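You operate a simulated robot arm through the tools that you are given. There is no shell and no other tool. Be economical: measure what you need, move in short steps, check, and stop when the job is done.

You run a simulated two-armed robot. Do the job below in one go: nothing can be reset, and whatever is moved stays where it is left.

Task
Pick up the grey pocket block with one hand, pass it to the other hand and put it on the shelf of the glue bench.

The check looks at the end state, three seconds after you hand in, the way a careful person would. Anything else that was tipped, shoved, dropped, spilled or broken makes it a failure.

Robot
Two 7-joint arms with two-finger parallel grippers on one trunk, on a base that drives. Base frame: it is fixed to the floor where the robot stands at the start and does not move with it; the origin is under the middle of the robot, x ahead of it, y to its left, z up. Units: cm, rad, N and s.
The left shoulder is at the start at [5, 18.7, 108.5], the right one opposite. With the tool pointing down near the work surface each hand reaches from about 10 to 66 cm from the robot's upright axis, wherever it stands, measured 20 degrees to its own side. Places, roughly: shelf of the glue bench [-150, 50, 50]. Payload 3.43 kg a hand.
The TCP of each hand is the grasp point between the finger pads, 3 cm short of the fingertips. In the tool frame z runs along the fingers and y along their closing line. The gripper opens to 9.4 cm. The fingers are 2.8 cm wide and 1 cm thick; the gripper's body (5 by 9.6 cm) begins 5.5 cm behind the TCP.
Orientation is told as [roll, pitch, yaw] about the base's x, y, z axes, in that order, counted from this pose: with the fingers straight down and closing along the base's y, the tool's x points along the base's -x, its y along +y and its z along -z.

Tools
- The arms move only by the tool drive_tool. It takes "left_rows", "right_rows" or both (then of equal length, played together; a hand with none holds still); each is a list of rows, each an object (a shift or turn left out is 0, a gripper value left out holds the last) with "translation": the shift along the base's x, y, z in cm, a list of three; "delta_rot": the turn, a rotation vector about the base's x, y, z in rad, a list of three; "fingers": the closure, from 0 (fully open) to 1 (shut). In form: [{"translation": [tx, ty, tz], "delta_rot": [ax, ay, az], "fingers": fingers}, ...]. A call has 1 to 12 rows; each row is the pose to reach, as a shift and turn from the pose commanded when the call began. A row lasts 0.2 s, in which the tool goes at most 5 cm and 0.15 rad; a call with a longer step from one row to the next is refused whole, and so is a gripper value outside its range. Where a pose cannot be reached the arm comes as near as it can. A force on the tool above 40 N (or 10 N above the force at the start of the call, whichever is more), or a blocked arm, ends the call early, and 0.2 s more pass. The fingers move at their own pace (about 15.3 cm/s each) and stop on an object; they squeeze with about 25 N. The grip force told is the motor's: it shows also when the fingers shut on nothing. Time passes only in rows, and 0.2 s behind the last, so rows that repeat a pose let the fingers close. The reply holds the time, the measured pose of the TCP, the force on the tool along the base axes, the opening and the grip force, in the units named above and with some noise, with the torque about the TCP (base axes, N m) and any sound that the robot's microphone picked up.
- Cameras (640 x 400 px; columns grow to the right, rows downward): "scene" is now at [14.88, 3.1, 127.01]; the picture's right is [0.33, -0.94, 0.00], its down [-0.34, -0.12, -0.93] and it looks along [0.88, 0.31, -0.36] (base axes); focal length 256 px, centre (320, 200). "left" rides on the left gripper at [7.6, -1.4, -10.2] in its tool frame; the picture's right is [0.18, 0.98, 0.00], its down [-0.75, 0.14, -0.64] and it looks along [-0.63, 0.12, 0.77] (tool axes); focal length 243 px, centre (320, 200). "right" rides on the right gripper at [7.6, 1.4, -10.2] in its tool frame; the picture's right is [-0.18, 0.98, 0.00], its down [-0.75, -0.14, -0.64] and it looks along [-0.63, -0.12, 0.77] (tool axes); focal length 243 px, centre (320, 200). There is no depth. A picture from a camera that has moved, and an enlarged one, comes with that camera's place and axes in the base frame and with its lens.
- capture(camera): a new picture of that camera. The clock stands still meanwhile.
- move_column(by): slides the trunk up (or, below 0, down) by that many cm; the arms and the scene camera ride with it, the base frame stays. It gives what a move gives, with no picture.
- drive_base(legs): drives the robot by 1 to 6 legs, each [ahead, left, turn to the left] in cm, cm and rad, along the robot's own axes; the way and the turn of a leg run together, so that a leg with both is an arc; at most 150 cm and 3.142 rad a leg. The arms and the cameras ride along, it lands a little off, and it stops where it bumps. It gives what a move gives.
- aim_head(pan, tilt): turns the head with the scene camera to pan (to the left, within 1.396 rad either way) and tilt (down, from -0.506 to 1.204), counted from straight ahead of the robot. It gives what a move gives.
- zoom(camera, box): a new picture of the part [left, top, right, bottom] of that camera's present view, enlarged. The clock stands still meanwhile.
- close_job(): hands the job in; it is judged then, once.

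Work in short steps. Places have to be worked out from the pictures, the camera data and where the tool is seen: move nearer, look again, correct. Check each grasp and each placing, and mend what went wrong. You have 120 turns and 100 pictures in all, those below and enlarged ones among them. Open the grippers and draw the arms clear of the work before you hand the job in, unless the task says otherwise; then end with one line.

The tools are called after ">>>" as name(argument=value, ...) on one line, values as JSON. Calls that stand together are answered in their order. drive_tool: Moves the arms, as the interface text tells. Its arguments: {"type":"object","properties":{"left_rows":{"type":"array","items":{"type":"object","properties":{"translation":{"type":"array","items":{"type":"number"}},"delta_rot":{"type":"array","items":{"type":"number"}},"fingers":{"type":"number"}}}},"right_rows":{"type":"array","items":{"type":"object","properties":{"translation":{"type":"array","items":{"type":"number"}},"delta_rot":{"type":"array","items":{"type":"number"}},"fingers":{"type":"number"}}}}},"required":[]} The other tools are called the same way: move_column (by) slides the trunk up or down; drive_base (legs) drives the base; aim_head (pan, tilt) turns the head that bears the scene camera; capture (camera) takes a picture; zoom (camera, box) takes an enlarged picture of a part of a camera's view; close_job () hands the job in.

At the start:

```text
clock: 0.0
left_tcp_pos: [34.04, 21.51, 116.89]
left_tcp_rot: [-0.001, 0.0, 0.002]
left_wrist_force: [-0.3, 0.5, 0.2]
left_torque: [-0.02, -0.02, 0.01]
left_finger_gap: 9.38
left_grip_force: 0.0
right_tcp_pos: [33.97, -4.09, 116.3]
right_tcp_rot: [0.0, -0.001, -0.001]
right_wrist_force: [0.0, 0.9, -0.8]
right_torque: [0.02, 0.0, -0.01]
right_finger_gap: 9.41
right_grip_force: 0.1
trunk travel left (down, up): [-30.0, 13.2]
robot x, y, heading: [0.34, -0.12, 0.004]
head pan, tilt: [0.333, 0.368]
```

scene: 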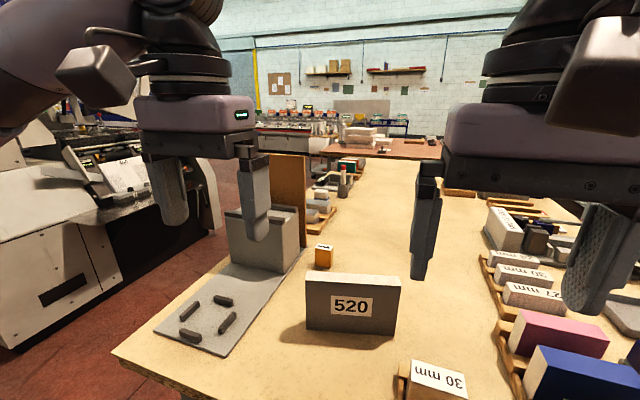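
right: 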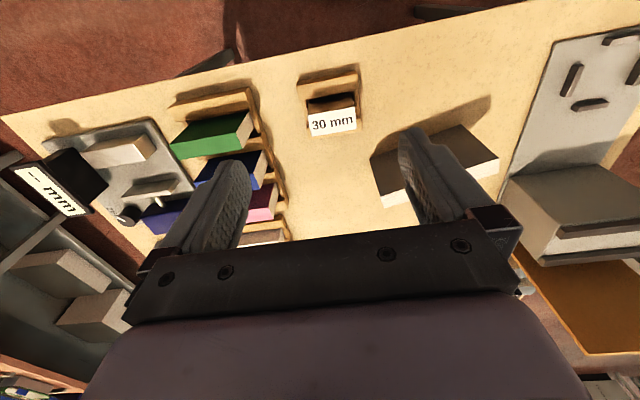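
left: 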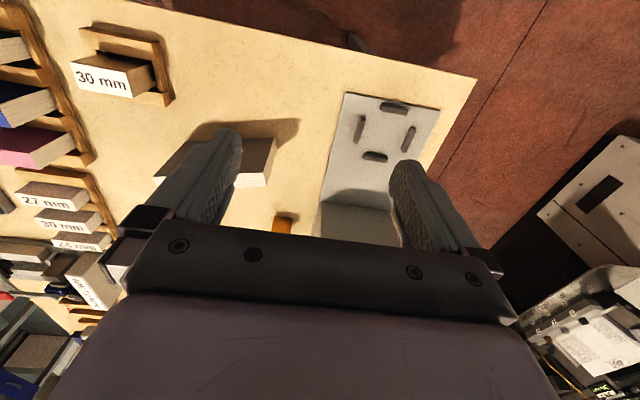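

The picture shows a grey block marked 520 and a grey block on a fixture; I need to know which one is the "pocket block", so I look closer.

>>> zoom(camera="scene", box=[140, 170, 460, 370])

>>> zoom(camera="right", box=[320, 20, 640, 260])

```text
2.00 times, centred on (300, 270) of scene
camera zoom: at [14.88, 3.1, 127.01], right [0.33, -0.94, 0.0], down [-0.34, -0.12, -0.93], along [0.88, 0.31, -0.36], focal length 512 px, centre (360, 60)
```

zoom: 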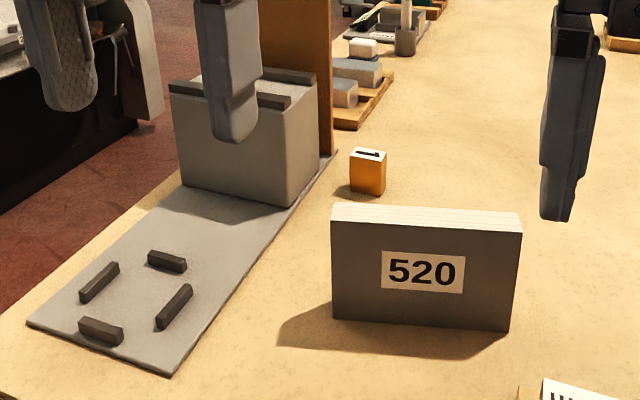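

```text
1.67 times, centred on (480, 140) of right
camera zoom: at [26.3, -2.69, 126.55], right [0.18, 0.98, 0.0], down [0.75, -0.14, 0.64], along [0.63, -0.12, -0.77], focal length 404 px, centre (53, 300)
```

zoom: 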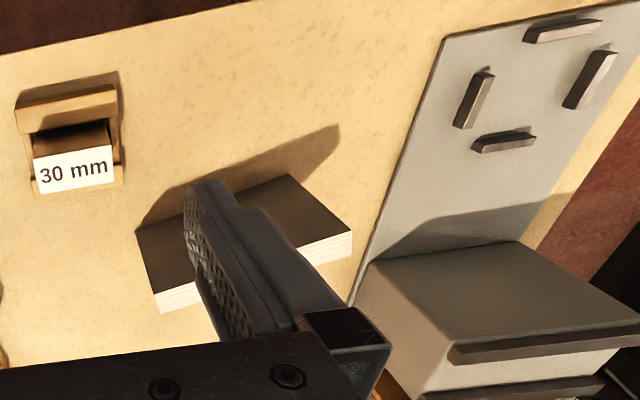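

Neither is obviously a pocket block; I look over the rest of the bench to the right and straight down.

>>> aim_head(pan=-0.4, tilt=0.6)

>>> capture(camera="scene")

>>> zoom(camera="right", box=[0, 60, 300, 248])

```text
clock: 1.1
left_tcp_pos: [34.05, 21.64, 116.79]
left_tcp_rot: [-0.002, -0.001, 0.002]
left_wrist_force: [0.4, 0.9, -0.1]
left_torque: [-0.01, 0.01, 0.01]
left_finger_gap: 9.41
left_grip_force: 0.0
right_tcp_pos: [33.89, -4.13, 116.21]
right_tcp_rot: [0.002, 0.002, 0.0]
right_wrist_force: [0.3, 0.3, 0.8]
right_torque: [-0.02, 0.02, 0.0]
right_finger_gap: 9.41
right_grip_force: 0.0
trunk travel left (down, up): [-30.0, 13.2]
robot x, y, heading: [-0.22, 0.18, 0.002]
head pan, tilt: [-0.4, 0.6]
```

```text
94 pictures are left
camera scene: at [14.25, -3.38, 124.91], right [-0.39, -0.92, 0.0], down [-0.52, 0.22, -0.83], along [0.76, -0.32, -0.56], focal length 256 px, centre (320, 200)
```

scene: 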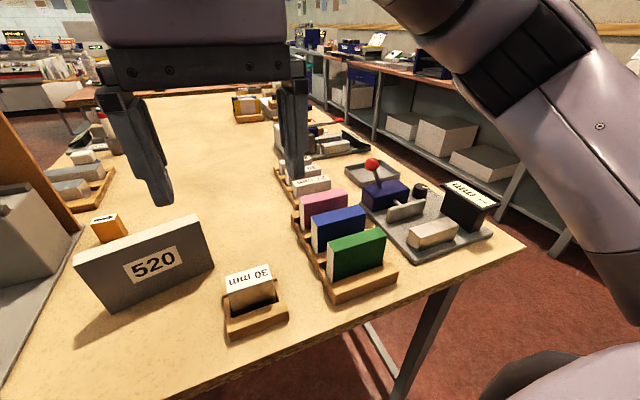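

```text
2.13 times, centred on (150, 154) of right
camera zoom: at [26.3, -2.7, 126.55], right [0.18, 0.98, 0.0], down [0.75, -0.14, 0.64], along [0.63, -0.12, -0.77], focal length 516 px, centre (682, 298)
```

zoom: 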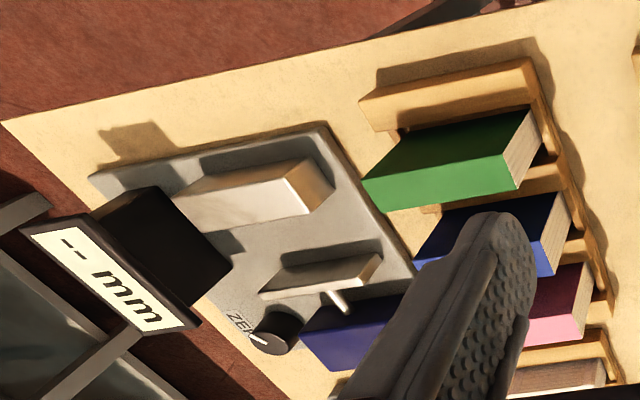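

This looks like a book bindery: coloured pads with page edges are book blocks, and 520 is a grey block with page edges on top. I look at the other greyish items on the bench's back-left and at the far row.

>>> zoom(camera="scene", box=[220, 80, 420, 205])

>>> zoom(camera="scene", box=[30, 90, 230, 315])

>>> aim_head(pan=0.35, tilt=0.7)

>>> capture(camera="scene")

```text
3.20 times, centred on (320, 142) of scene
camera zoom: at [14.25, -3.38, 124.91], right [-0.39, -0.92, 0.0], down [-0.52, 0.22, -0.83], along [0.76, -0.32, -0.56], focal length 819 px, centre (320, 384)
```

zoom: 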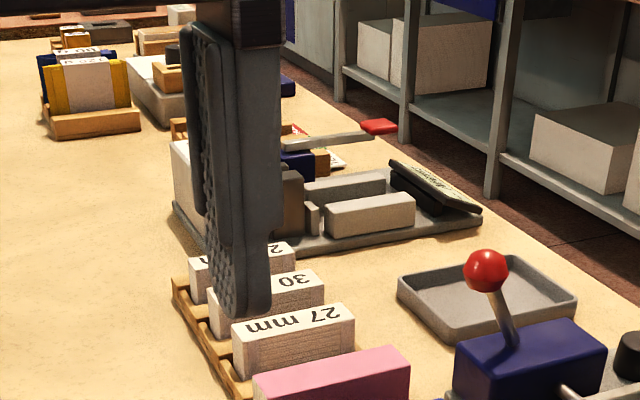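

```text
1.78 times, centred on (130, 202) of scene
camera zoom: at [14.25, -3.38, 124.91], right [-0.39, -0.92, 0.0], down [-0.52, 0.22, -0.83], along [0.76, -0.32, -0.56], focal length 455 px, centre (658, 196)
```

zoom: 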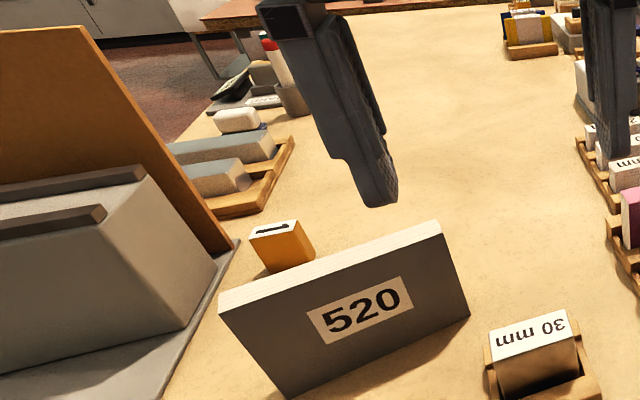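

```text
clock: 2.2
left_tcp_pos: [34.05, 21.6, 116.77]
left_tcp_rot: [-0.002, -0.001, 0.003]
left_wrist_force: [-0.2, 0.4, -0.9]
left_torque: [-0.01, 0.01, 0.02]
left_finger_gap: 9.42
left_grip_force: 0.0
right_tcp_pos: [33.89, -4.06, 116.15]
right_tcp_rot: [0.0, 0.0, -0.002]
right_wrist_force: [0.7, -0.8, 0.4]
right_torque: [0.02, -0.03, -0.04]
right_finger_gap: 9.39
right_grip_force: 0.1
trunk travel left (down, up): [-30.0, 13.2]
robot x, y, heading: [-0.2, 0.06, 0.001]
head pan, tilt: [0.351, 0.7]
```

```text
90 pictures are left
camera scene: at [14.08, 2.96, 124.04], right [0.34, -0.94, 0.0], down [-0.6, -0.22, -0.77], along [0.72, 0.26, -0.64], focal length 256 px, centre (320, 200)
```

scene: 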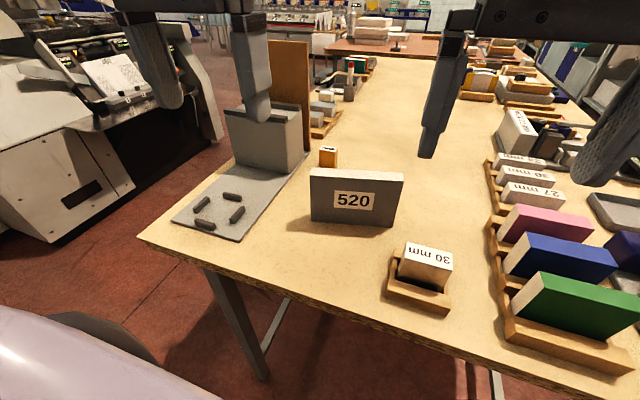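

The block labelled 520 (page edges on top) is the grey pocket block: triangulating gives a bench top near z=92.8, block about 14 x 2.2 x 9.6 cm, centred near (46.3, 8.6), long side turned about 0.25 rad. I bring the left hand above its left half, turned -1.32 rad, and move the right hand aside.

>>> drive_tool(left_rows=[{"translation": [1.2, -1.0, 0], "delta_rot": [0, 0, -0.147]}, {"translation": [2.4, -2.0, 0], "delta_rot": [0, 0, -0.293]}, {"translation": [3.6, -3.0, 0], "delta_rot": [0, 0, -0.44]}, {"translation": [4.8, -4.0, 0], "delta_rot": [0, 0, -0.587]}, {"translation": [6.0, -5.0, 0], "delta_rot": [0, 0, -0.733]}, {"translation": [7.2, -6.0, 0], "delta_rot": [0, 0, -0.88]}, {"translation": [8.4, -7.0, 0], "delta_rot": [0, 0, -1.027]}, {"translation": [9.8, -8.2, 0], "delta_rot": [0, 0, -1.173]}, {"translation": [11.3, -9.5, 0], "delta_rot": [0, 0, -1.32]}], right_rows=[{"translation": [0, -1.8, 0]}, {"translation": [0, -3.6, 0]}, {"translation": [0, -5.4, 0]}, {"translation": [0, -7.2, 0]}, {"translation": [0, -9, 0]}, {"translation": [0, -10.8, 0]}, {"translation": [0, -12.6, 0]}, {"translation": [0, -14.4, 0]}, {"translation": [0, -16, 0]}])

>>> capture(camera="left")

>>> capture(camera="scene")

>>> capture(camera="right")

```text
clock: 4.2
left_tcp_pos: [45.38, 11.93, 117.0]
left_tcp_rot: [-0.003, 0.001, -1.321]
left_wrist_force: [0.3, 0.0, -0.1]
left_torque: [-0.01, 0.02, 0.0]
left_finger_gap: 9.41
left_grip_force: 0.0
right_tcp_pos: [33.91, -20.07, 116.3]
right_tcp_rot: [0.001, 0.001, 0.0]
right_wrist_force: [0.2, -0.2, 0.0]
right_torque: [0.0, 0.03, 0.0]
right_finger_gap: 9.38
right_grip_force: 0.0
trunk travel left (down, up): [-30.0, 13.2]
robot x, y, heading: [-0.23, -0.24, 0.002]
head pan, tilt: [0.351, 0.7]
```

```text
89 pictures are left
camera left: at [42.16, 18.95, 127.15], right [0.91, 0.42, 0.0], down [0.32, -0.7, 0.64], along [0.27, -0.58, -0.77], focal length 243 px, centre (320, 200)
```

left: 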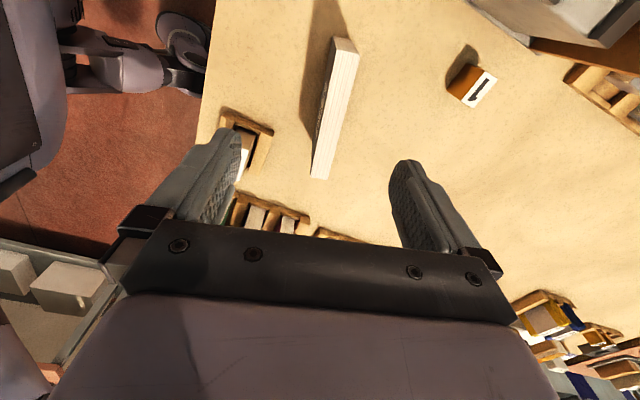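

```text
88 pictures are left
camera scene: at [14.08, 2.92, 124.04], right [0.34, -0.94, 0.0], down [-0.6, -0.22, -0.77], along [0.72, 0.26, -0.64], focal length 256 px, centre (320, 200)
```

scene: 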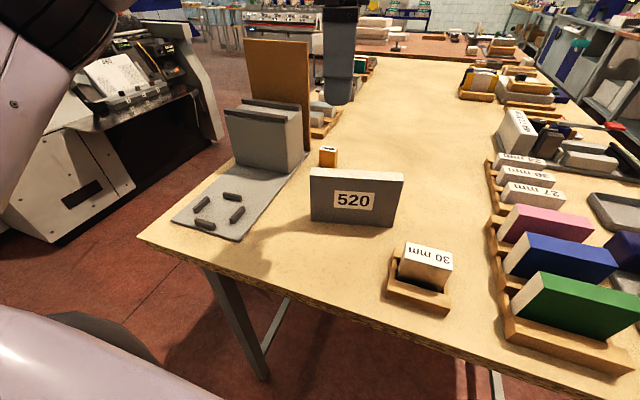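

```text
87 pictures are left
camera right: at [26.35, -18.77, 126.58], right [0.18, 0.98, 0.0], down [0.75, -0.14, 0.64], along [0.63, -0.12, -0.77], focal length 243 px, centre (320, 200)
```

right: 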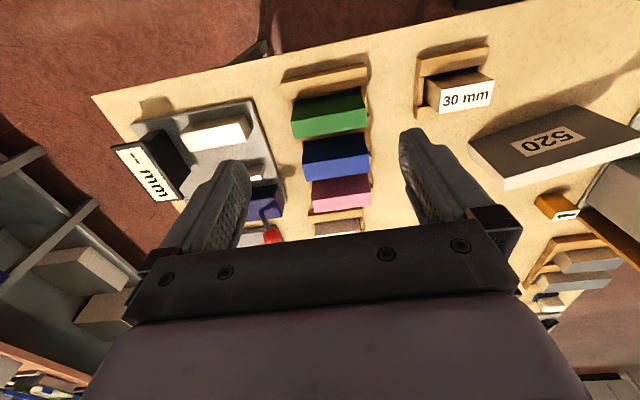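

Combining both cameras: block top about z=100.6, centre near (47.8, 9.7), thickness ~2.2, turned ~0.27. I correct the left hand to (47.0, 12.6), descend to just above the block, and look.

>>> drive_tool(left_rows=[{"translation": [1.6, 0.7, -3], "delta_rot": [0, 0, 0.02]}, {"translation": [1.6, 0.7, -7], "delta_rot": [0, 0, 0.02]}, {"translation": [1.6, 0.7, -11], "delta_rot": [0, 0, 0.02]}, {"translation": [1.6, 0.7, -12], "delta_rot": [0, 0, 0.02]}])

>>> capture(camera="left")

>>> capture(camera="scene")

```text
clock: 5.2
left_tcp_pos: [46.88, 12.68, 104.95]
left_tcp_rot: [0.0, -0.003, -1.298]
left_wrist_force: [-0.1, 0.1, 0.4]
left_torque: [0.0, 0.02, 0.0]
left_finger_gap: 9.4
left_grip_force: 0.0
right_tcp_pos: [33.9, -20.13, 116.13]
right_tcp_rot: [0.001, 0.0, 0.0]
right_wrist_force: [0.3, 0.1, 0.2]
right_torque: [0.0, 0.03, -0.04]
right_finger_gap: 9.38
right_grip_force: 0.1
trunk travel left (down, up): [-30.0, 13.2]
robot x, y, heading: [-0.19, 0.17, 0.001]
head pan, tilt: [0.351, 0.7]
```

```text
86 pictures are left
camera left: at [43.55, 19.64, 115.04], right [0.9, 0.44, 0.0], down [0.34, -0.69, 0.64], along [0.28, -0.58, -0.77], focal length 243 px, centre (320, 200)
```

left: 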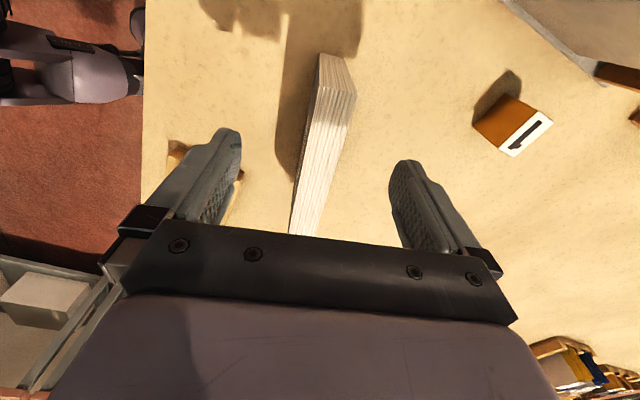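

```text
85 pictures are left
camera scene: at [14.08, 2.97, 124.04], right [0.34, -0.94, 0.0], down [-0.6, -0.22, -0.76], along [0.72, 0.26, -0.64], focal length 256 px, centre (320, 200)
```

scene: 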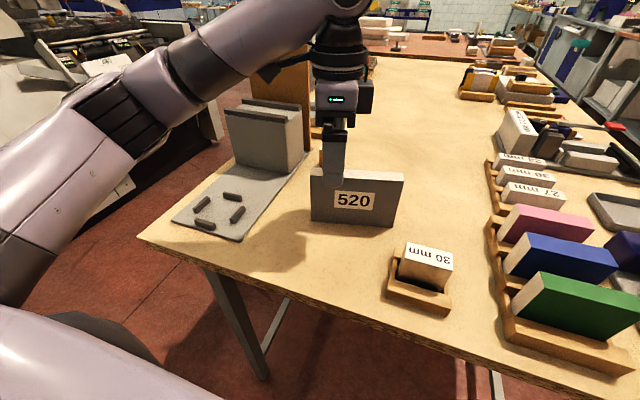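

Fingers straddle the block, offset ~0.4 cm along the normal. I correct, descend to z≈97.5 and close.

>>> drive_tool(left_rows=[{"translation": [0.4, 0.1, -2.5]}, {"translation": [0.4, 0.1, -5]}, {"translation": [0.4, 0.1, -7.4]}, {"translation": [0.4, 0.1, -7.4], "fingers": 0.5}, {"translation": [0.4, 0.1, -7.4], "fingers": 1}, {"translation": [0.4, 0.1, -7.4], "fingers": 1}, {"translation": [0.4, 0.1, -7.4], "fingers": 1}])

>>> capture(camera="left")

>>> capture(camera="scene")

```text
clock: 6.8
left_tcp_pos: [47.26, 12.99, 97.39]
left_tcp_rot: [0.0, -0.001, -1.3]
left_wrist_force: [0.3, 0.2, 1.5]
left_torque: [-0.34, -0.12, 0.06]
left_finger_gap: 2.83
left_grip_force: 24.7
right_tcp_pos: [34.02, -20.01, 116.26]
right_tcp_rot: [0.0, 0.001, 0.0]
right_wrist_force: [0.7, 0.4, -0.1]
right_torque: [0.02, 0.01, 0.01]
right_finger_gap: 9.41
right_grip_force: 0.1
trunk travel left (down, up): [-30.0, 13.2]
robot x, y, heading: [-0.35, 0.08, 0.003]
head pan, tilt: [0.351, 0.7]
```

```text
84 pictures are left
camera left: at [43.97, 19.96, 107.51], right [0.9, 0.44, 0.0], down [0.34, -0.69, 0.64], along [0.28, -0.58, -0.77], focal length 243 px, centre (320, 200)
```

left: 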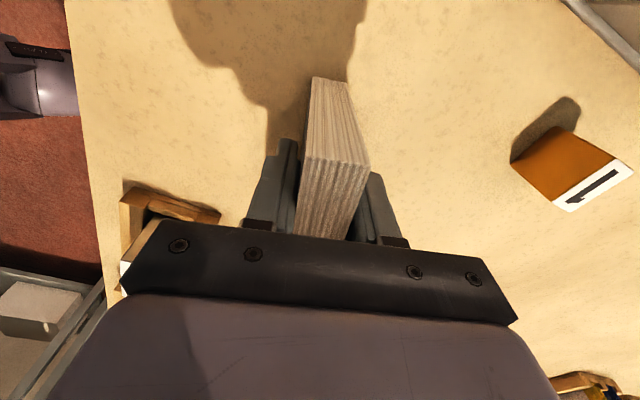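

```text
83 pictures are left
camera scene: at [14.07, 2.97, 124.04], right [0.34, -0.94, 0.0], down [-0.6, -0.22, -0.77], along [0.72, 0.26, -0.64], focal length 256 px, centre (320, 200)
```

scene: 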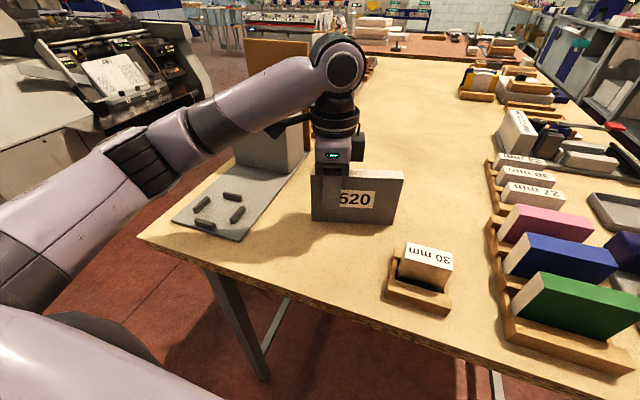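

Gripped with a 2.8 cm gap (the block's thickness). I lift 14 cm and check.

>>> drive_tool(left_rows=[{"translation": [0, 0, 0.5], "fingers": 1}, {"translation": [0, 0, 2], "fingers": 1}, {"translation": [0, 0, 5], "fingers": 1}, {"translation": [0, 0, 8], "fingers": 1}, {"translation": [0, 0, 11], "fingers": 1}, {"translation": [0, 0, 14], "fingers": 1}, {"translation": [0, 0, 14], "fingers": 1}])

>>> capture(camera="scene")

>>> capture(camera="right")

```text
clock: 8.4
left_tcp_pos: [47.61, 13.06, 111.66]
left_tcp_rot: [-0.003, 0.0, -1.298]
left_wrist_force: [0.1, -0.3, -2.3]
left_torque: [0.13, 0.03, 0.0]
left_finger_gap: 2.79
left_grip_force: 25.2
right_tcp_pos: [33.94, -20.0, 116.24]
right_tcp_rot: [-0.001, -0.001, 0.0]
right_wrist_force: [0.4, -0.6, 0.9]
right_torque: [0.01, 0.02, -0.02]
right_finger_gap: 9.42
right_grip_force: 0.1
trunk travel left (down, up): [-30.0, 13.2]
robot x, y, heading: [0.03, 0.29, -0.001]
head pan, tilt: [0.351, 0.7]
```

```text
82 pictures are left
camera scene: at [14.11, 2.98, 124.03], right [0.34, -0.94, 0.0], down [-0.61, -0.22, -0.76], along [0.72, 0.26, -0.64], focal length 256 px, centre (320, 200)
```

scene: 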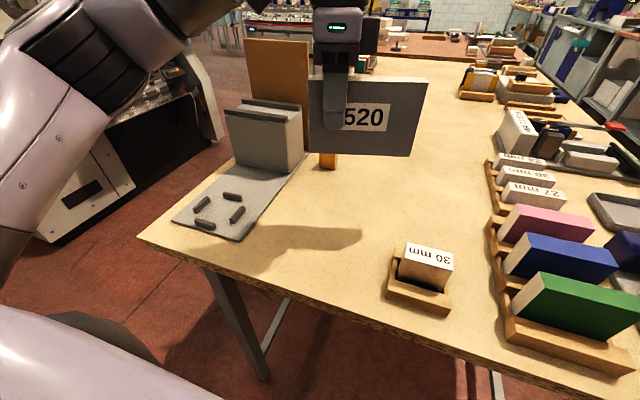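

```text
81 pictures are left
camera right: at [26.39, -18.69, 126.58], right [0.18, 0.98, 0.0], down [0.75, -0.14, 0.64], along [0.63, -0.12, -0.77], focal length 243 px, centre (320, 200)
```

right: 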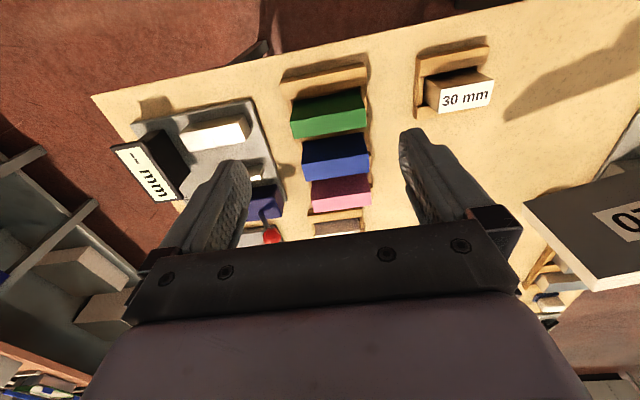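

The block is held level in the left hand. I back off from the bench and look to the left before turning round to the glue bench.

>>> drive_base(legs=[[-45, 0, 0]])

>>> aim_head(pan=1.39, tilt=0.4)

>>> capture(camera="scene")

```text
clock: 11.1
left_tcp_pos: [3.12, 13.31, 111.67]
left_tcp_rot: [-0.001, 0.001, -1.287]
left_wrist_force: [0.4, -1.4, -2.9]
left_torque: [0.04, -0.01, 0.03]
left_finger_gap: 2.8
left_grip_force: 26.0
right_tcp_pos: [-10.07, -19.85, 116.13]
right_tcp_rot: [0.0, 0.0, 0.01]
right_wrist_force: [-0.2, 0.7, -0.3]
right_torque: [0.04, 0.0, 0.02]
right_finger_gap: 9.4
right_grip_force: 0.2
trunk travel left (down, up): [-30.0, 13.2]
robot x, y, heading: [-44.08, -0.45, 0.011]
head pan, tilt: [0.351, 0.7]
```

```text
clock: 12.4
left_tcp_pos: [3.13, 13.42, 111.54]
left_tcp_rot: [-0.002, 0.0, -1.288]
left_wrist_force: [0.6, 0.0, -3.5]
left_torque: [0.09, 0.02, 0.04]
left_finger_gap: 2.81
left_grip_force: 25.1
right_tcp_pos: [-10.2, -19.94, 116.17]
right_tcp_rot: [0.0, 0.001, 0.011]
right_wrist_force: [0.1, 1.2, 0.5]
right_torque: [0.0, 0.0, 0.02]
right_finger_gap: 9.41
right_grip_force: 0.1
trunk travel left (down, up): [-30.0, 13.2]
robot x, y, heading: [-44.23, -0.44, 0.012]
head pan, tilt: [1.389, 0.4]
```

```text
80 pictures are left
camera scene: at [-36.54, 9.01, 126.72], right [0.99, -0.17, 0.0], down [-0.07, -0.38, -0.92], along [0.16, 0.91, -0.39], focal length 256 px, centre (320, 200)
```

scene: 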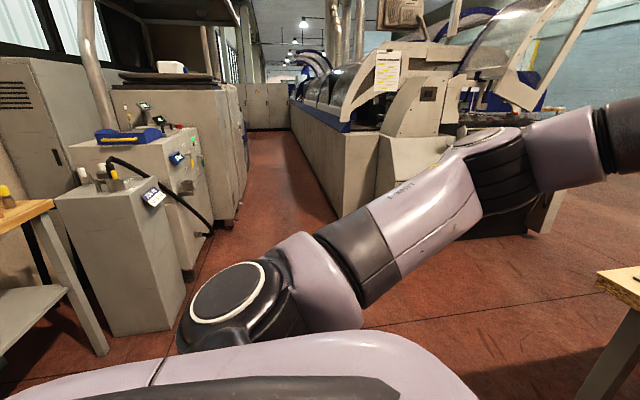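

The left is clear; a bench with a shelf below is at the left edge. I turn about 90 degrees left and look again.

>>> drive_base(legs=[[0, 0, 1.57]])

>>> aim_head(pan=1.2, tilt=0.6)

>>> capture(camera="scene")

```text
clock: 16.6
left_tcp_pos: [-58.08, 47.12, 111.53]
left_tcp_rot: [-0.002, 0.001, 0.287]
left_wrist_force: [0.6, -0.3, -3.4]
left_torque: [0.02, 0.09, -0.01]
left_finger_gap: 2.82
left_grip_force: 25.0
right_tcp_pos: [-24.69, 33.92, 116.22]
right_tcp_rot: [0.0, 0.001, 1.587]
right_wrist_force: [0.2, 0.0, 0.6]
right_torque: [-0.03, 0.03, -0.03]
right_finger_gap: 9.37
right_grip_force: 0.0
trunk travel left (down, up): [-30.0, 13.2]
robot x, y, heading: [-44.41, -0.31, 1.589]
head pan, tilt: [1.389, 0.4]
```

```text
clock: 17.3
left_tcp_pos: [-58.05, 47.11, 111.67]
left_tcp_rot: [-0.003, -0.001, 0.286]
left_wrist_force: [0.9, 0.5, -3.1]
left_torque: [-0.01, 0.09, 0.0]
left_finger_gap: 2.84
left_grip_force: 25.7
right_tcp_pos: [-24.64, 34.05, 116.28]
right_tcp_rot: [0.001, -0.001, 1.586]
right_wrist_force: [-0.4, 0.6, 0.3]
right_torque: [-0.01, 0.0, -0.01]
right_finger_gap: 9.41
right_grip_force: 0.0
trunk travel left (down, up): [-30.0, 13.2]
robot x, y, heading: [-44.37, -0.07, 1.586]
head pan, tilt: [1.201, 0.6]
```

```text
79 pictures are left
camera scene: at [-52.37, 8.74, 124.91], right [0.35, 0.94, 0.0], down [0.53, -0.2, -0.83], along [-0.77, 0.29, -0.56], focal length 256 px, centre (320, 200)
```

scene: 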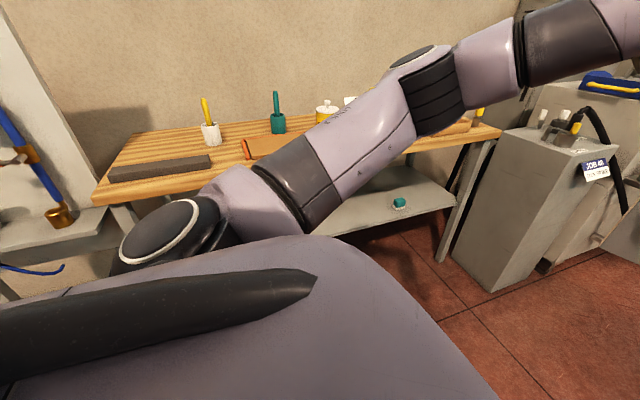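

The bench has a shelf under its top. I turn on to face it squarely and look.

>>> drive_base(legs=[[0, 0, 1.553]])

>>> aim_head(pan=-0.5, tilt=0.6)

>>> capture(camera="scene")

```text
clock: 21.5
left_tcp_pos: [-91.96, -12.71, 111.59]
left_tcp_rot: [-0.002, 0.002, 1.829]
left_wrist_force: [0.4, 0.2, -2.8]
left_torque: [-0.07, -0.03, 0.03]
left_finger_gap: 2.8
left_grip_force: 24.9
right_tcp_pos: [-77.99, 20.35, 116.3]
right_tcp_rot: [0.0, 0.001, 3.128]
right_wrist_force: [0.5, 0.9, 0.4]
right_torque: [0.04, 0.03, 0.0]
right_finger_gap: 9.4
right_grip_force: 0.0
trunk travel left (down, up): [-30.0, 13.2]
robot x, y, heading: [-44.22, -0.26, 3.123]
head pan, tilt: [1.201, 0.6]
```

```text
clock: 23.2
left_tcp_pos: [-91.94, -12.78, 111.6]
left_tcp_rot: [-0.003, -0.001, 1.832]
left_wrist_force: [1.1, -0.4, -3.5]
left_torque: [-0.1, -0.01, -0.01]
left_finger_gap: 2.81
left_grip_force: 24.3
right_tcp_pos: [-77.97, 20.21, 116.24]
right_tcp_rot: [0.0, 0.001, 3.127]
right_wrist_force: [-0.6, 0.2, 0.6]
right_torque: [-0.02, 0.05, 0.01]
right_finger_gap: 9.39
right_grip_force: 0.1
trunk travel left (down, up): [-30.0, 13.2]
robot x, y, heading: [-44.1, -0.23, 3.127]
head pan, tilt: [-0.499, 0.6]
```

```text
78 pictures are left
camera scene: at [-57.55, 4.23, 124.9], right [0.49, 0.87, 0.0], down [0.49, -0.28, -0.82], along [-0.72, 0.4, -0.57], focal length 256 px, centre (320, 200)
```

scene: 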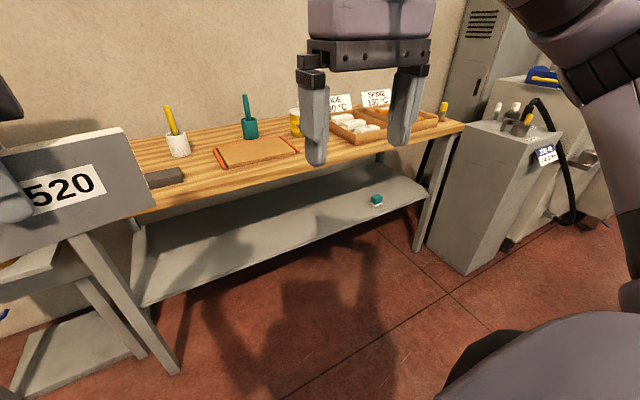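

The glue bench has an open shelf: shelf at z≈50, front edge x≈-125, bench top ≈90. I plan to place the block standing, held by the right hand pointing forward and down at about 40 degrees; so I swing the block in the left hand to 45 degrees for the handover and pitch the right hand.

>>> drive_tool(left_rows=[{"translation": [-0.6, 1.6, 0], "delta_rot": [0, 0, -0.15]}, {"translation": [-1.2, 3.2, 0], "delta_rot": [0, 0, -0.3]}, {"translation": [-1.8, 4.8, 0], "delta_rot": [0, 0, -0.45]}, {"translation": [-2.4, 6.4, 0], "delta_rot": [0, 0, -0.6]}, {"translation": [-3.0, 8.0, 0], "delta_rot": [0, 0, -0.75]}, {"translation": [-3.7, 9.6, 0], "delta_rot": [0, 0, -0.9]}, {"translation": [-4.35, 11.25, 0], "delta_rot": [0, 0, -1.05]}, {"translation": [-4.35, 11.25, 0], "delta_rot": [0, 0, -1.05]}], right_rows=[{"translation": [-0.4, 0, 0.4], "delta_rot": [0, 0.12, 0]}, {"translation": [-0.8, 0, 0.8], "delta_rot": [0, 0.24, 0]}, {"translation": [-1.2, 0, 1.2], "delta_rot": [0, 0.36, 0]}, {"translation": [-1.6, 0, 1.6], "delta_rot": [0, 0.48, 0]}, {"translation": [-2.0, 0, 2.0], "delta_rot": [0, 0.6, 0]}, {"translation": [-2.5, 0, 2.5], "delta_rot": [0, 0.73, 0]}, {"translation": [-3, 0, 3], "delta_rot": [0, 0.87, 0]}, {"translation": [-3, 0, 3], "delta_rot": [0, 0.87, 0]}])

>>> aim_head(pan=-0.1, tilt=0.45)

>>> capture(camera="scene")

>>> capture(camera="right")

```text
clock: 25.0
left_tcp_pos: [-96.44, -1.3, 111.61]
left_tcp_rot: [-0.001, -0.002, 0.78]
left_wrist_force: [0.3, -0.2, -3.7]
left_torque: [-0.06, 0.06, 0.0]
left_finger_gap: 2.84
left_grip_force: 25.7
right_tcp_pos: [-80.95, 20.25, 119.23]
right_tcp_rot: [0.017, -0.871, 3.12]
right_wrist_force: [-0.4, 0.0, 0.3]
right_torque: [-0.01, 0.03, -0.03]
right_finger_gap: 9.37
right_grip_force: 0.0
trunk travel left (down, up): [-30.0, 13.2]
robot x, y, heading: [-43.91, -0.25, 3.126]
head pan, tilt: [-0.499, 0.6]
```

```text
clock: 25.9
left_tcp_pos: [-96.39, -1.32, 111.61]
left_tcp_rot: [-0.002, 0.0, 0.779]
left_wrist_force: [0.0, 0.1, -2.3]
left_torque: [-0.06, 0.06, 0.05]
left_finger_gap: 2.83
left_grip_force: 24.8
right_tcp_pos: [-80.9, 20.23, 119.13]
right_tcp_rot: [0.018, -0.87, 3.122]
right_wrist_force: [0.8, 0.2, 0.5]
right_torque: [0.02, -0.01, 0.0]
right_finger_gap: 9.39
right_grip_force: 0.0
trunk travel left (down, up): [-30.0, 13.2]
robot x, y, heading: [-44.04, -0.45, 3.129]
head pan, tilt: [-0.099, 0.45]
```

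```text
77 pictures are left
camera scene: at [-58.98, 0.95, 126.25], right [0.11, 0.99, 0.0], down [0.43, -0.05, -0.9], along [-0.89, 0.1, -0.44], focal length 256 px, centre (320, 200)
```

scene: 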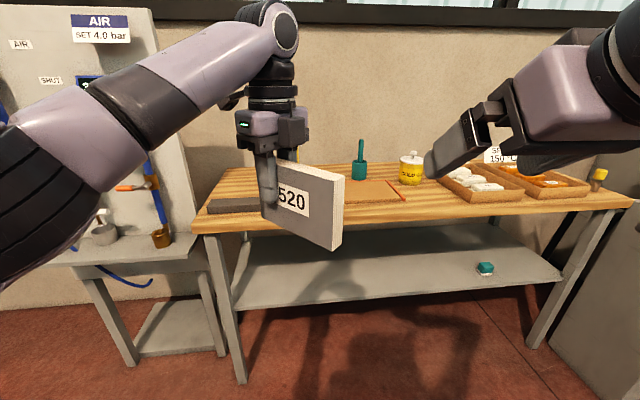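

```text
76 pictures are left
camera right: at [-68.06, 18.67, 120.12], right [-0.13, -0.98, 0.15], down [0.01, 0.15, 0.99], along [-0.99, 0.13, -0.01], focal length 243 px, centre (320, 200)
```

right: 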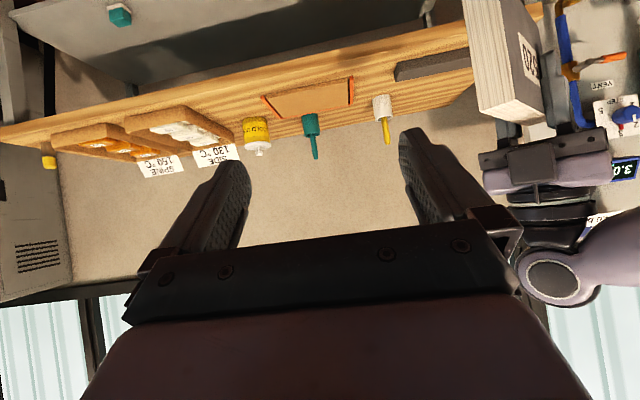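

Block end is near (-88.6, 6.7), top ≈114.9. I yaw the right hand 0.8 rad to line up with the block and bring it to 12 cm short of the grasp.

>>> drive_tool(right_rows=[{"translation": [-0.5, -1.5, 0], "delta_rot": [0, 0, 0.133]}, {"translation": [-1.0, -3.0, 0], "delta_rot": [0, 0, 0.267]}, {"translation": [-1.6, -4.6, 0], "delta_rot": [0, 0, 0.4]}, {"translation": [-2.2, -6.2, 0], "delta_rot": [0, 0, 0.533]}, {"translation": [-2.8, -7.8, 0], "delta_rot": [0, 0, 0.667]}, {"translation": [-3.4, -9.3, 0], "delta_rot": [0, 0, 0.8]}, {"translation": [-3.4, -9.3, 0], "delta_rot": [0, 0, 0.8]}])

>>> capture(camera="scene")

>>> capture(camera="right")

```text
clock: 27.5
left_tcp_pos: [-96.35, -1.33, 111.81]
left_tcp_rot: [-0.003, -0.001, 0.781]
left_wrist_force: [-0.1, 0.1, -2.0]
left_torque: [-0.06, 0.1, -0.02]
left_finger_gap: 2.83
left_grip_force: 25.0
right_tcp_pos: [-84.12, 11.05, 119.42]
right_tcp_rot: [0.018, -0.869, -2.362]
right_wrist_force: [-0.4, 0.5, 0.7]
right_torque: [-0.02, 0.0, 0.01]
right_finger_gap: 9.39
right_grip_force: 0.1
trunk travel left (down, up): [-30.0, 13.2]
robot x, y, heading: [-43.97, -0.15, 3.126]
head pan, tilt: [-0.099, 0.45]
```

```text
75 pictures are left
camera scene: at [-58.97, 0.94, 126.26], right [0.11, 0.99, 0.0], down [0.43, -0.05, -0.9], along [-0.89, 0.1, -0.44], focal length 256 px, centre (320, 200)
```

scene: 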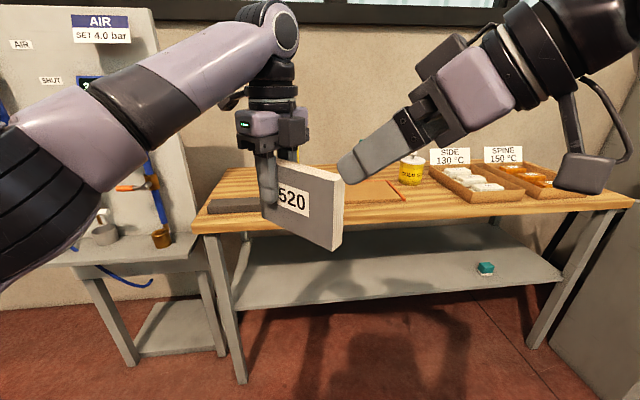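

```text
74 pictures are left
camera right: at [-74.21, 19.08, 120.26], right [0.62, -0.77, 0.15], down [-0.11, 0.11, 0.99], along [-0.78, -0.62, -0.01], focal length 243 px, centre (320, 200)
```

right: 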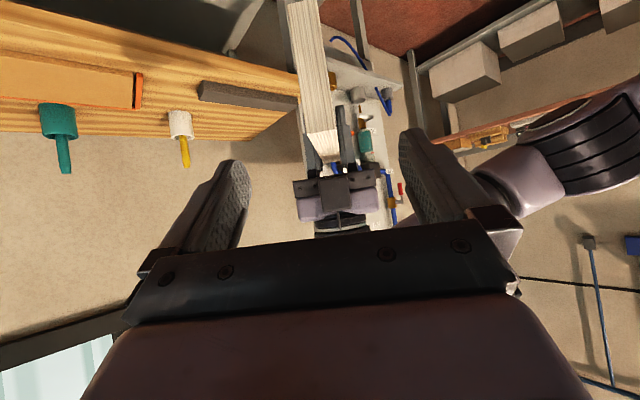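

Everything lines up: block end seen near (-88, 7). I advance the right hand onto the block, then look before closing.

>>> drive_tool(right_rows=[{"translation": [-1.7, -1.65, -2.0]}, {"translation": [-3.4, -3.3, -4.0]}, {"translation": [-5.1, -5.0, -6.0]}, {"translation": [-6.7, -6.6, -7.9]}, {"translation": [-6.7, -6.6, -7.9]}])

>>> capture(camera="right")

>>> capture(camera="scene")

```text
clock: 28.7
left_tcp_pos: [-96.36, -1.28, 111.61]
left_tcp_rot: [-0.002, 0.001, 0.779]
left_wrist_force: [-0.2, 0.1, -2.5]
left_torque: [-0.08, 0.04, 0.0]
left_finger_gap: 2.82
left_grip_force: 25.0
right_tcp_pos: [-90.84, 4.47, 111.52]
right_tcp_rot: [0.016, -0.869, -2.364]
right_wrist_force: [0.3, 0.1, -0.3]
right_torque: [0.01, 0.0, 0.01]
right_finger_gap: 9.37
right_grip_force: 0.1
trunk travel left (down, up): [-30.0, 13.2]
robot x, y, heading: [-44.59, -0.24, 3.129]
head pan, tilt: [-0.099, 0.45]
```

```text
73 pictures are left
camera right: at [-80.81, 12.46, 112.35], right [0.61, -0.77, 0.15], down [-0.1, 0.11, 0.99], along [-0.78, -0.62, -0.01], focal length 243 px, centre (320, 200)
```

right: 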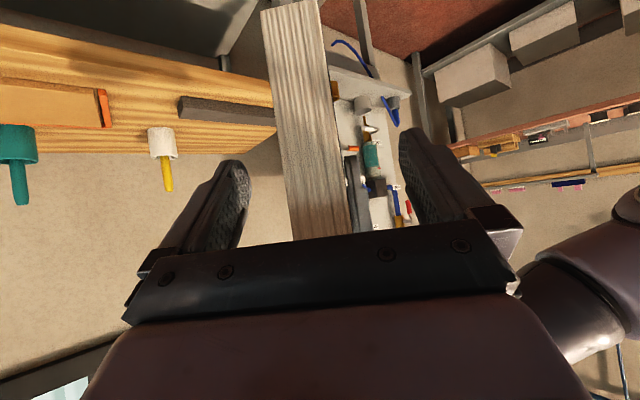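

```text
72 pictures are left
camera scene: at [-58.97, 0.95, 126.26], right [0.11, 0.99, 0.0], down [0.43, -0.05, -0.9], along [-0.89, 0.1, -0.44], focal length 256 px, centre (320, 200)
```

scene: 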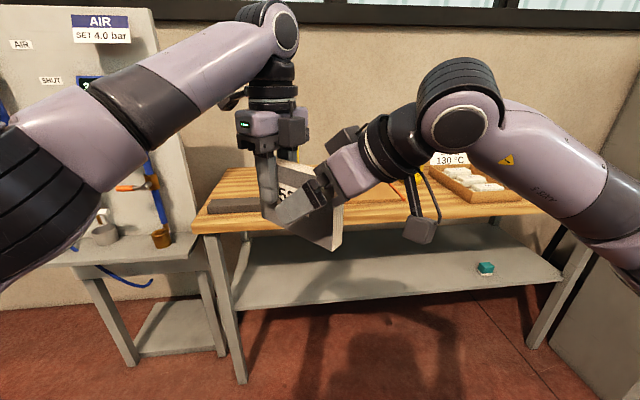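

The block sits between the right fingers, well clear of the left hand. I close the right gripper.

>>> drive_tool(right_rows=[{"fingers": 0.4}, {"fingers": 0.7}, {"fingers": 1}, {"fingers": 1}, {"fingers": 1}])

>>> capture(camera="scene")

```text
clock: 29.9
left_tcp_pos: [-96.51, -1.32, 111.63]
left_tcp_rot: [-0.002, 0.0, 0.777]
left_wrist_force: [-4.3, 3.9, -1.2]
left_torque: [-0.31, -0.36, 0.54]
left_finger_gap: 2.83
left_grip_force: 24.6
right_tcp_pos: [-90.73, 4.44, 111.54]
right_tcp_rot: [0.016, -0.869, -2.362]
right_wrist_force: [4.6, -3.0, 0.2]
right_torque: [0.28, 0.4, -0.11]
right_finger_gap: 2.84
right_grip_force: 24.8
trunk travel left (down, up): [-30.0, 13.2]
robot x, y, heading: [-44.02, -0.29, 3.131]
head pan, tilt: [-0.099, 0.45]
```

```text
71 pictures are left
camera scene: at [-58.98, 0.94, 126.26], right [0.11, 0.99, 0.0], down [0.43, -0.05, -0.9], along [-0.89, 0.1, -0.44], focal length 256 px, centre (320, 200)
```

scene: 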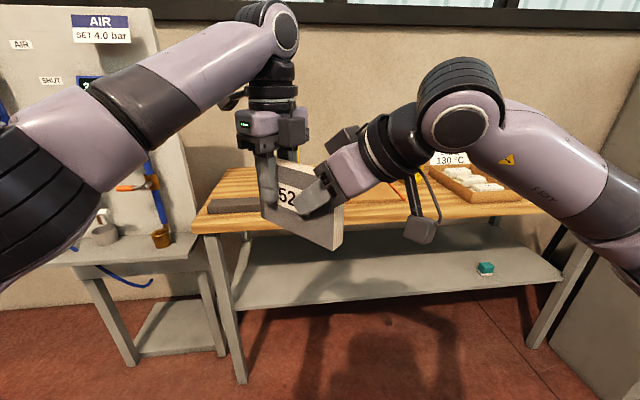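

Both hands hold it (right gap 2.84, 25 N). I open the left hand and raise it clear.

>>> drive_tool(left_rows=[{"fingers": 0.5}, {"fingers": 0.0}, {"fingers": 0.0}, {"translation": [0, 0, 3]}, {"translation": [0, 0, 7]}, {"translation": [0, 0, 11]}, {"translation": [0, 0, 14]}, {"translation": [0, -4, 15]}, {"translation": [0, -8, 15]}, {"translation": [0, -12, 15]}, {"translation": [0, -16, 15]}])

>>> capture(camera="scene")

```text
clock: 32.3
left_tcp_pos: [-94.52, -14.17, 124.53]
left_tcp_rot: [0.0, 0.002, 0.778]
left_wrist_force: [-0.3, -0.2, 0.1]
left_torque: [-0.03, 0.02, -0.03]
left_finger_gap: 9.43
left_grip_force: 0.0
left hand out of reach, approached as far as the arm can: row 5, 6, 7, 8, 9, 10, 11
right_tcp_pos: [-90.76, 4.48, 111.48]
right_tcp_rot: [0.018, -0.87, -2.363]
right_wrist_force: [0.3, 0.4, 0.5]
right_torque: [0.04, -0.09, 0.01]
right_finger_gap: 2.82
right_grip_force: 25.4
trunk travel left (down, up): [-30.0, 13.2]
robot x, y, heading: [-44.24, -0.46, 3.13]
head pan, tilt: [-0.099, 0.45]
```

```text
70 pictures are left
camera scene: at [-59.01, 0.97, 126.25], right [0.11, 0.99, 0.0], down [0.43, -0.05, -0.9], along [-0.89, 0.1, -0.44], focal length 256 px, centre (320, 200)
```

scene: 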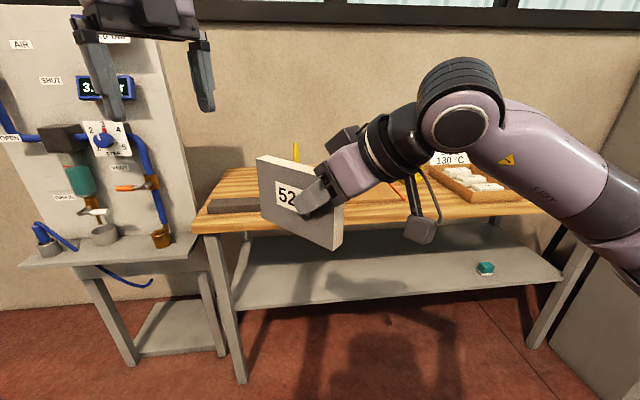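

Handover succeeded; the right hand alone holds the block. I retract the left arm and yaw the right hand to point straight ahead.

>>> drive_tool(left_rows=[{"translation": [3.4, -1, -2], "delta_rot": [0, 0, 0.14]}, {"translation": [6.9, -2, -4], "delta_rot": [0, 0, 0.28]}, {"translation": [10.4, -3, -6], "delta_rot": [0, 0, 0.42]}, {"translation": [13.9, -4, -8.2], "delta_rot": [0, 0, 0.56]}, {"translation": [17.4, -5, -10.4], "delta_rot": [0, 0, 0.7]}, {"translation": [20.9, -6, -12.5], "delta_rot": [0, 0, 0.84]}, {"translation": [24.4, -7, -14.6], "delta_rot": [0, 0, 0.98]}, {"translation": [24.4, -7, -14.6], "delta_rot": [0, 0, 0.98]}], right_rows=[{"translation": [0.2, 1.5, 0], "delta_rot": [0, 0, -0.13], "fingers": 1}, {"translation": [0.5, 3, 0], "delta_rot": [0, 0, -0.26], "fingers": 1}, {"translation": [0.7, 4.5, 0], "delta_rot": [0, 0, -0.39], "fingers": 1}, {"translation": [1, 6, 0], "delta_rot": [0, 0, -0.52], "fingers": 1}, {"translation": [1.2, 7.5, 0], "delta_rot": [0, 0, -0.65], "fingers": 1}, {"translation": [1.5, 9, 0], "delta_rot": [0, 0, -0.78], "fingers": 1}, {"translation": [1.5, 9, 0], "delta_rot": [0, 0, -0.78], "fingers": 1}, {"translation": [1.5, 9, 0], "delta_rot": [0, 0, -0.78], "fingers": 1}])

>>> capture(camera="scene")

```text
clock: 34.1
left_tcp_pos: [-69.81, -21.85, 109.72]
left_tcp_rot: [-0.003, 0.0, 1.76]
left_wrist_force: [0.4, -0.3, -0.1]
left_torque: [-0.02, 0.0, -0.01]
left_finger_gap: 9.39
left_grip_force: 0.1
right_tcp_pos: [-89.63, 13.41, 111.4]
right_tcp_rot: [0.017, -0.869, 3.14]
right_wrist_force: [-0.5, 0.4, -0.1]
right_torque: [-0.01, -0.14, -0.03]
right_finger_gap: 2.82
right_grip_force: 24.9
trunk travel left (down, up): [-30.0, 13.2]
robot x, y, heading: [-44.34, -0.03, 3.132]
head pan, tilt: [-0.099, 0.45]
```

```text
69 pictures are left
camera scene: at [-58.99, 0.96, 126.25], right [0.11, 0.99, 0.0], down [0.43, -0.05, -0.9], along [-0.89, 0.1, -0.44], focal length 256 px, centre (320, 200)
```

scene: 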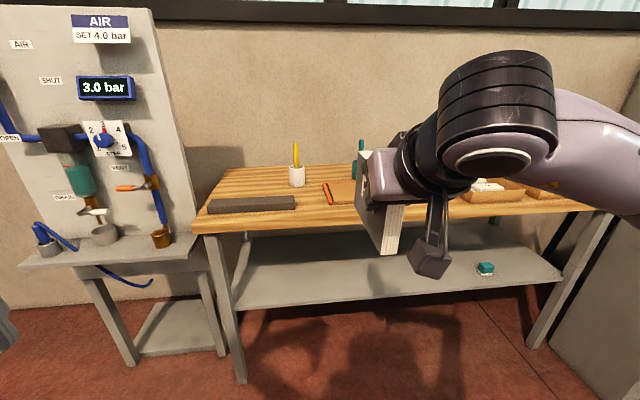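

Bench opening: shelf z≈50 with front edge x≈-127, underside of the top ≈86. I shift the robot to its right by 34 cm so the block will land near y=48, and lower the trunk.

>>> drive_base(legs=[[0, -34, 0]])

>>> move_column(by=-29)

>>> aim_head(pan=-0.15, tilt=0.45)

>>> capture(camera="scene")

```text
clock: 37.7
left_tcp_pos: [-69.43, 12.44, 109.76]
left_tcp_rot: [-0.001, 0.001, 1.758]
left_wrist_force: [0.1, 0.9, -0.3]
left_torque: [0.02, -0.03, 0.01]
left_finger_gap: 9.4
left_grip_force: 0.0
right_tcp_pos: [-89.03, 47.59, 111.34]
right_tcp_rot: [0.018, -0.868, 3.138]
right_wrist_force: [-0.4, -0.1, 0.6]
right_torque: [-0.01, -0.12, -0.04]
right_finger_gap: 2.8
right_grip_force: 24.6
trunk travel left (down, up): [-30.0, 13.2]
robot x, y, heading: [-43.7, 34.14, 3.126]
head pan, tilt: [-0.099, 0.45]
```

```text
clock: 40.6
left_tcp_pos: [-69.5, 12.42, 80.66]
left_tcp_rot: [-0.002, -0.001, 1.759]
left_wrist_force: [-1.1, 0.2, 0.0]
left_torque: [0.02, -0.03, 0.01]
left_finger_gap: 9.38
left_grip_force: 0.1
right_tcp_pos: [-89.03, 47.75, 82.33]
right_tcp_rot: [0.017, -0.868, 3.137]
right_wrist_force: [-0.6, 0.0, 0.5]
right_torque: [-0.02, -0.1, 0.01]
right_finger_gap: 2.82
right_grip_force: 25.1
trunk travel left (down, up): [-1.0, 42.2]
robot x, y, heading: [-44.01, 33.91, 3.127]
head pan, tilt: [-0.099, 0.45]
```

```text
clock: 41.2
left_tcp_pos: [-69.58, 12.39, 80.64]
left_tcp_rot: [-0.002, 0.0, 1.758]
left_wrist_force: [0.4, 0.0, 0.0]
left_torque: [-0.02, 0.02, 0.03]
left_finger_gap: 9.4
left_grip_force: 0.1
right_tcp_pos: [-89.1, 47.68, 82.33]
right_tcp_rot: [0.018, -0.869, 3.139]
right_wrist_force: [0.9, 0.1, -0.3]
right_torque: [-0.03, -0.1, -0.02]
right_finger_gap: 2.83
right_grip_force: 25.2
trunk travel left (down, up): [-1.0, 42.2]
robot x, y, heading: [-43.53, 33.97, 3.126]
head pan, tilt: [-0.15, 0.45]
```

```text
68 pictures are left
camera scene: at [-58.41, 35.54, 97.26], right [0.16, 0.99, 0.0], down [0.43, -0.07, -0.9], along [-0.89, 0.15, -0.44], focal length 256 px, centre (320, 200)
```

scene: 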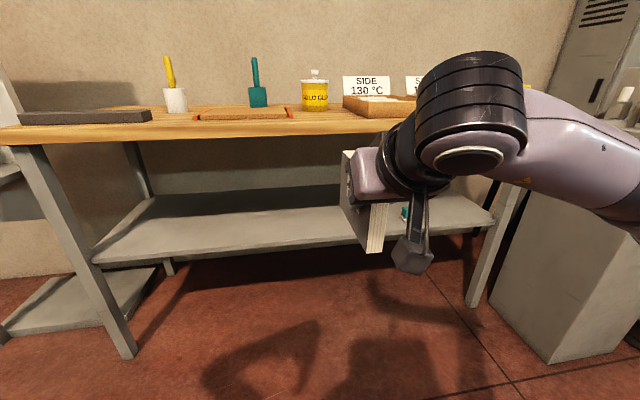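

The shelf is clear where the block will go; triangulating again puts its surface between 45 and 50, to be found by contact. I lower the right arm to carry height and raise the left hand out of the way.

>>> drive_tool(right_rows=[{"translation": [0, 0, -4]}, {"translation": [0, 0, -8]}, {"translation": [0, 0, -12]}, {"translation": [0, 0, -15]}, {"translation": [0, 0, -18]}, {"translation": [0, 0, -18]}], left_rows=[{"translation": [1, 0, 4]}, {"translation": [2, 0, 8]}, {"translation": [3, 0, 12]}, {"translation": [3, 0, 15]}, {"translation": [3, 0, 18]}, {"translation": [3, 0, 18]}])

>>> aim_head(pan=-0.15, tilt=0.6)

>>> capture(camera="scene")

>>> capture(camera="right")

```text
clock: 42.6
left_tcp_pos: [-66.81, 13.12, 97.72]
left_tcp_rot: [-0.003, -0.002, 1.757]
left_wrist_force: [0.6, 0.1, 0.2]
left_torque: [0.03, -0.05, 0.0]
left_finger_gap: 9.4
left_grip_force: 0.0
left hand out of reach, approached as far as the arm can: row 5, 6
right_tcp_pos: [-88.88, 47.76, 64.16]
right_tcp_rot: [0.017, -0.868, 3.138]
right_wrist_force: [-0.1, 0.0, -0.8]
right_torque: [0.0, -0.12, 0.01]
right_finger_gap: 2.82
right_grip_force: 24.4
trunk travel left (down, up): [-1.0, 42.2]
robot x, y, heading: [-43.92, 33.76, 3.124]
head pan, tilt: [-0.15, 0.45]
```

```text
clock: 43.3
left_tcp_pos: [-66.7, 13.1, 97.61]
left_tcp_rot: [-0.003, -0.001, 1.757]
left_wrist_force: [0.2, 0.1, -0.2]
left_torque: [-0.02, 0.02, -0.01]
left_finger_gap: 9.39
left_grip_force: 0.0
right_tcp_pos: [-89.01, 47.76, 64.11]
right_tcp_rot: [0.017, -0.869, 3.139]
right_wrist_force: [-0.2, 0.5, 0.9]
right_torque: [0.01, -0.12, 0.0]
right_finger_gap: 2.81
right_grip_force: 24.8
trunk travel left (down, up): [-1.0, 42.2]
robot x, y, heading: [-43.68, 34.34, 3.124]
head pan, tilt: [-0.15, 0.6]
```

```text
67 pictures are left
camera scene: at [-58.06, 35.48, 95.91], right [0.16, 0.99, 0.0], down [0.56, -0.09, -0.83], along [-0.81, 0.14, -0.56], focal length 256 px, centre (320, 200)
```

scene: 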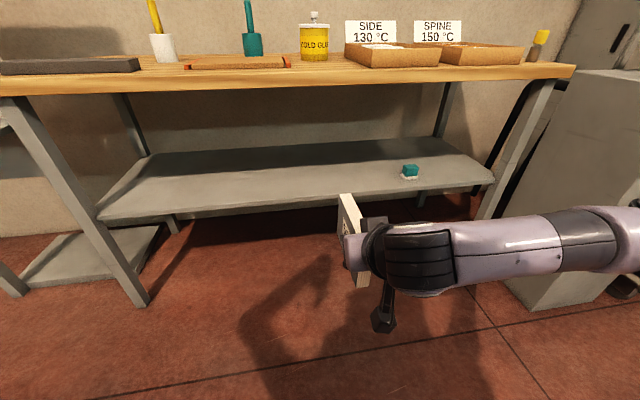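

```text
66 pictures are left
camera right: at [-76.1, 46.35, 65.09], right [-0.11, -0.98, 0.15], down [0.0, 0.15, 0.99], along [-0.99, 0.11, -0.01], focal length 243 px, centre (320, 200)
```

right: 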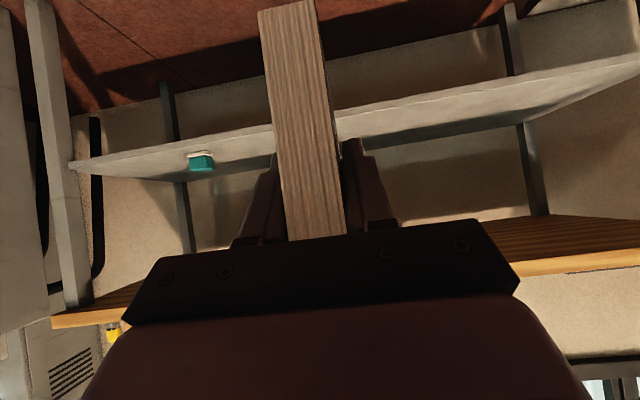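

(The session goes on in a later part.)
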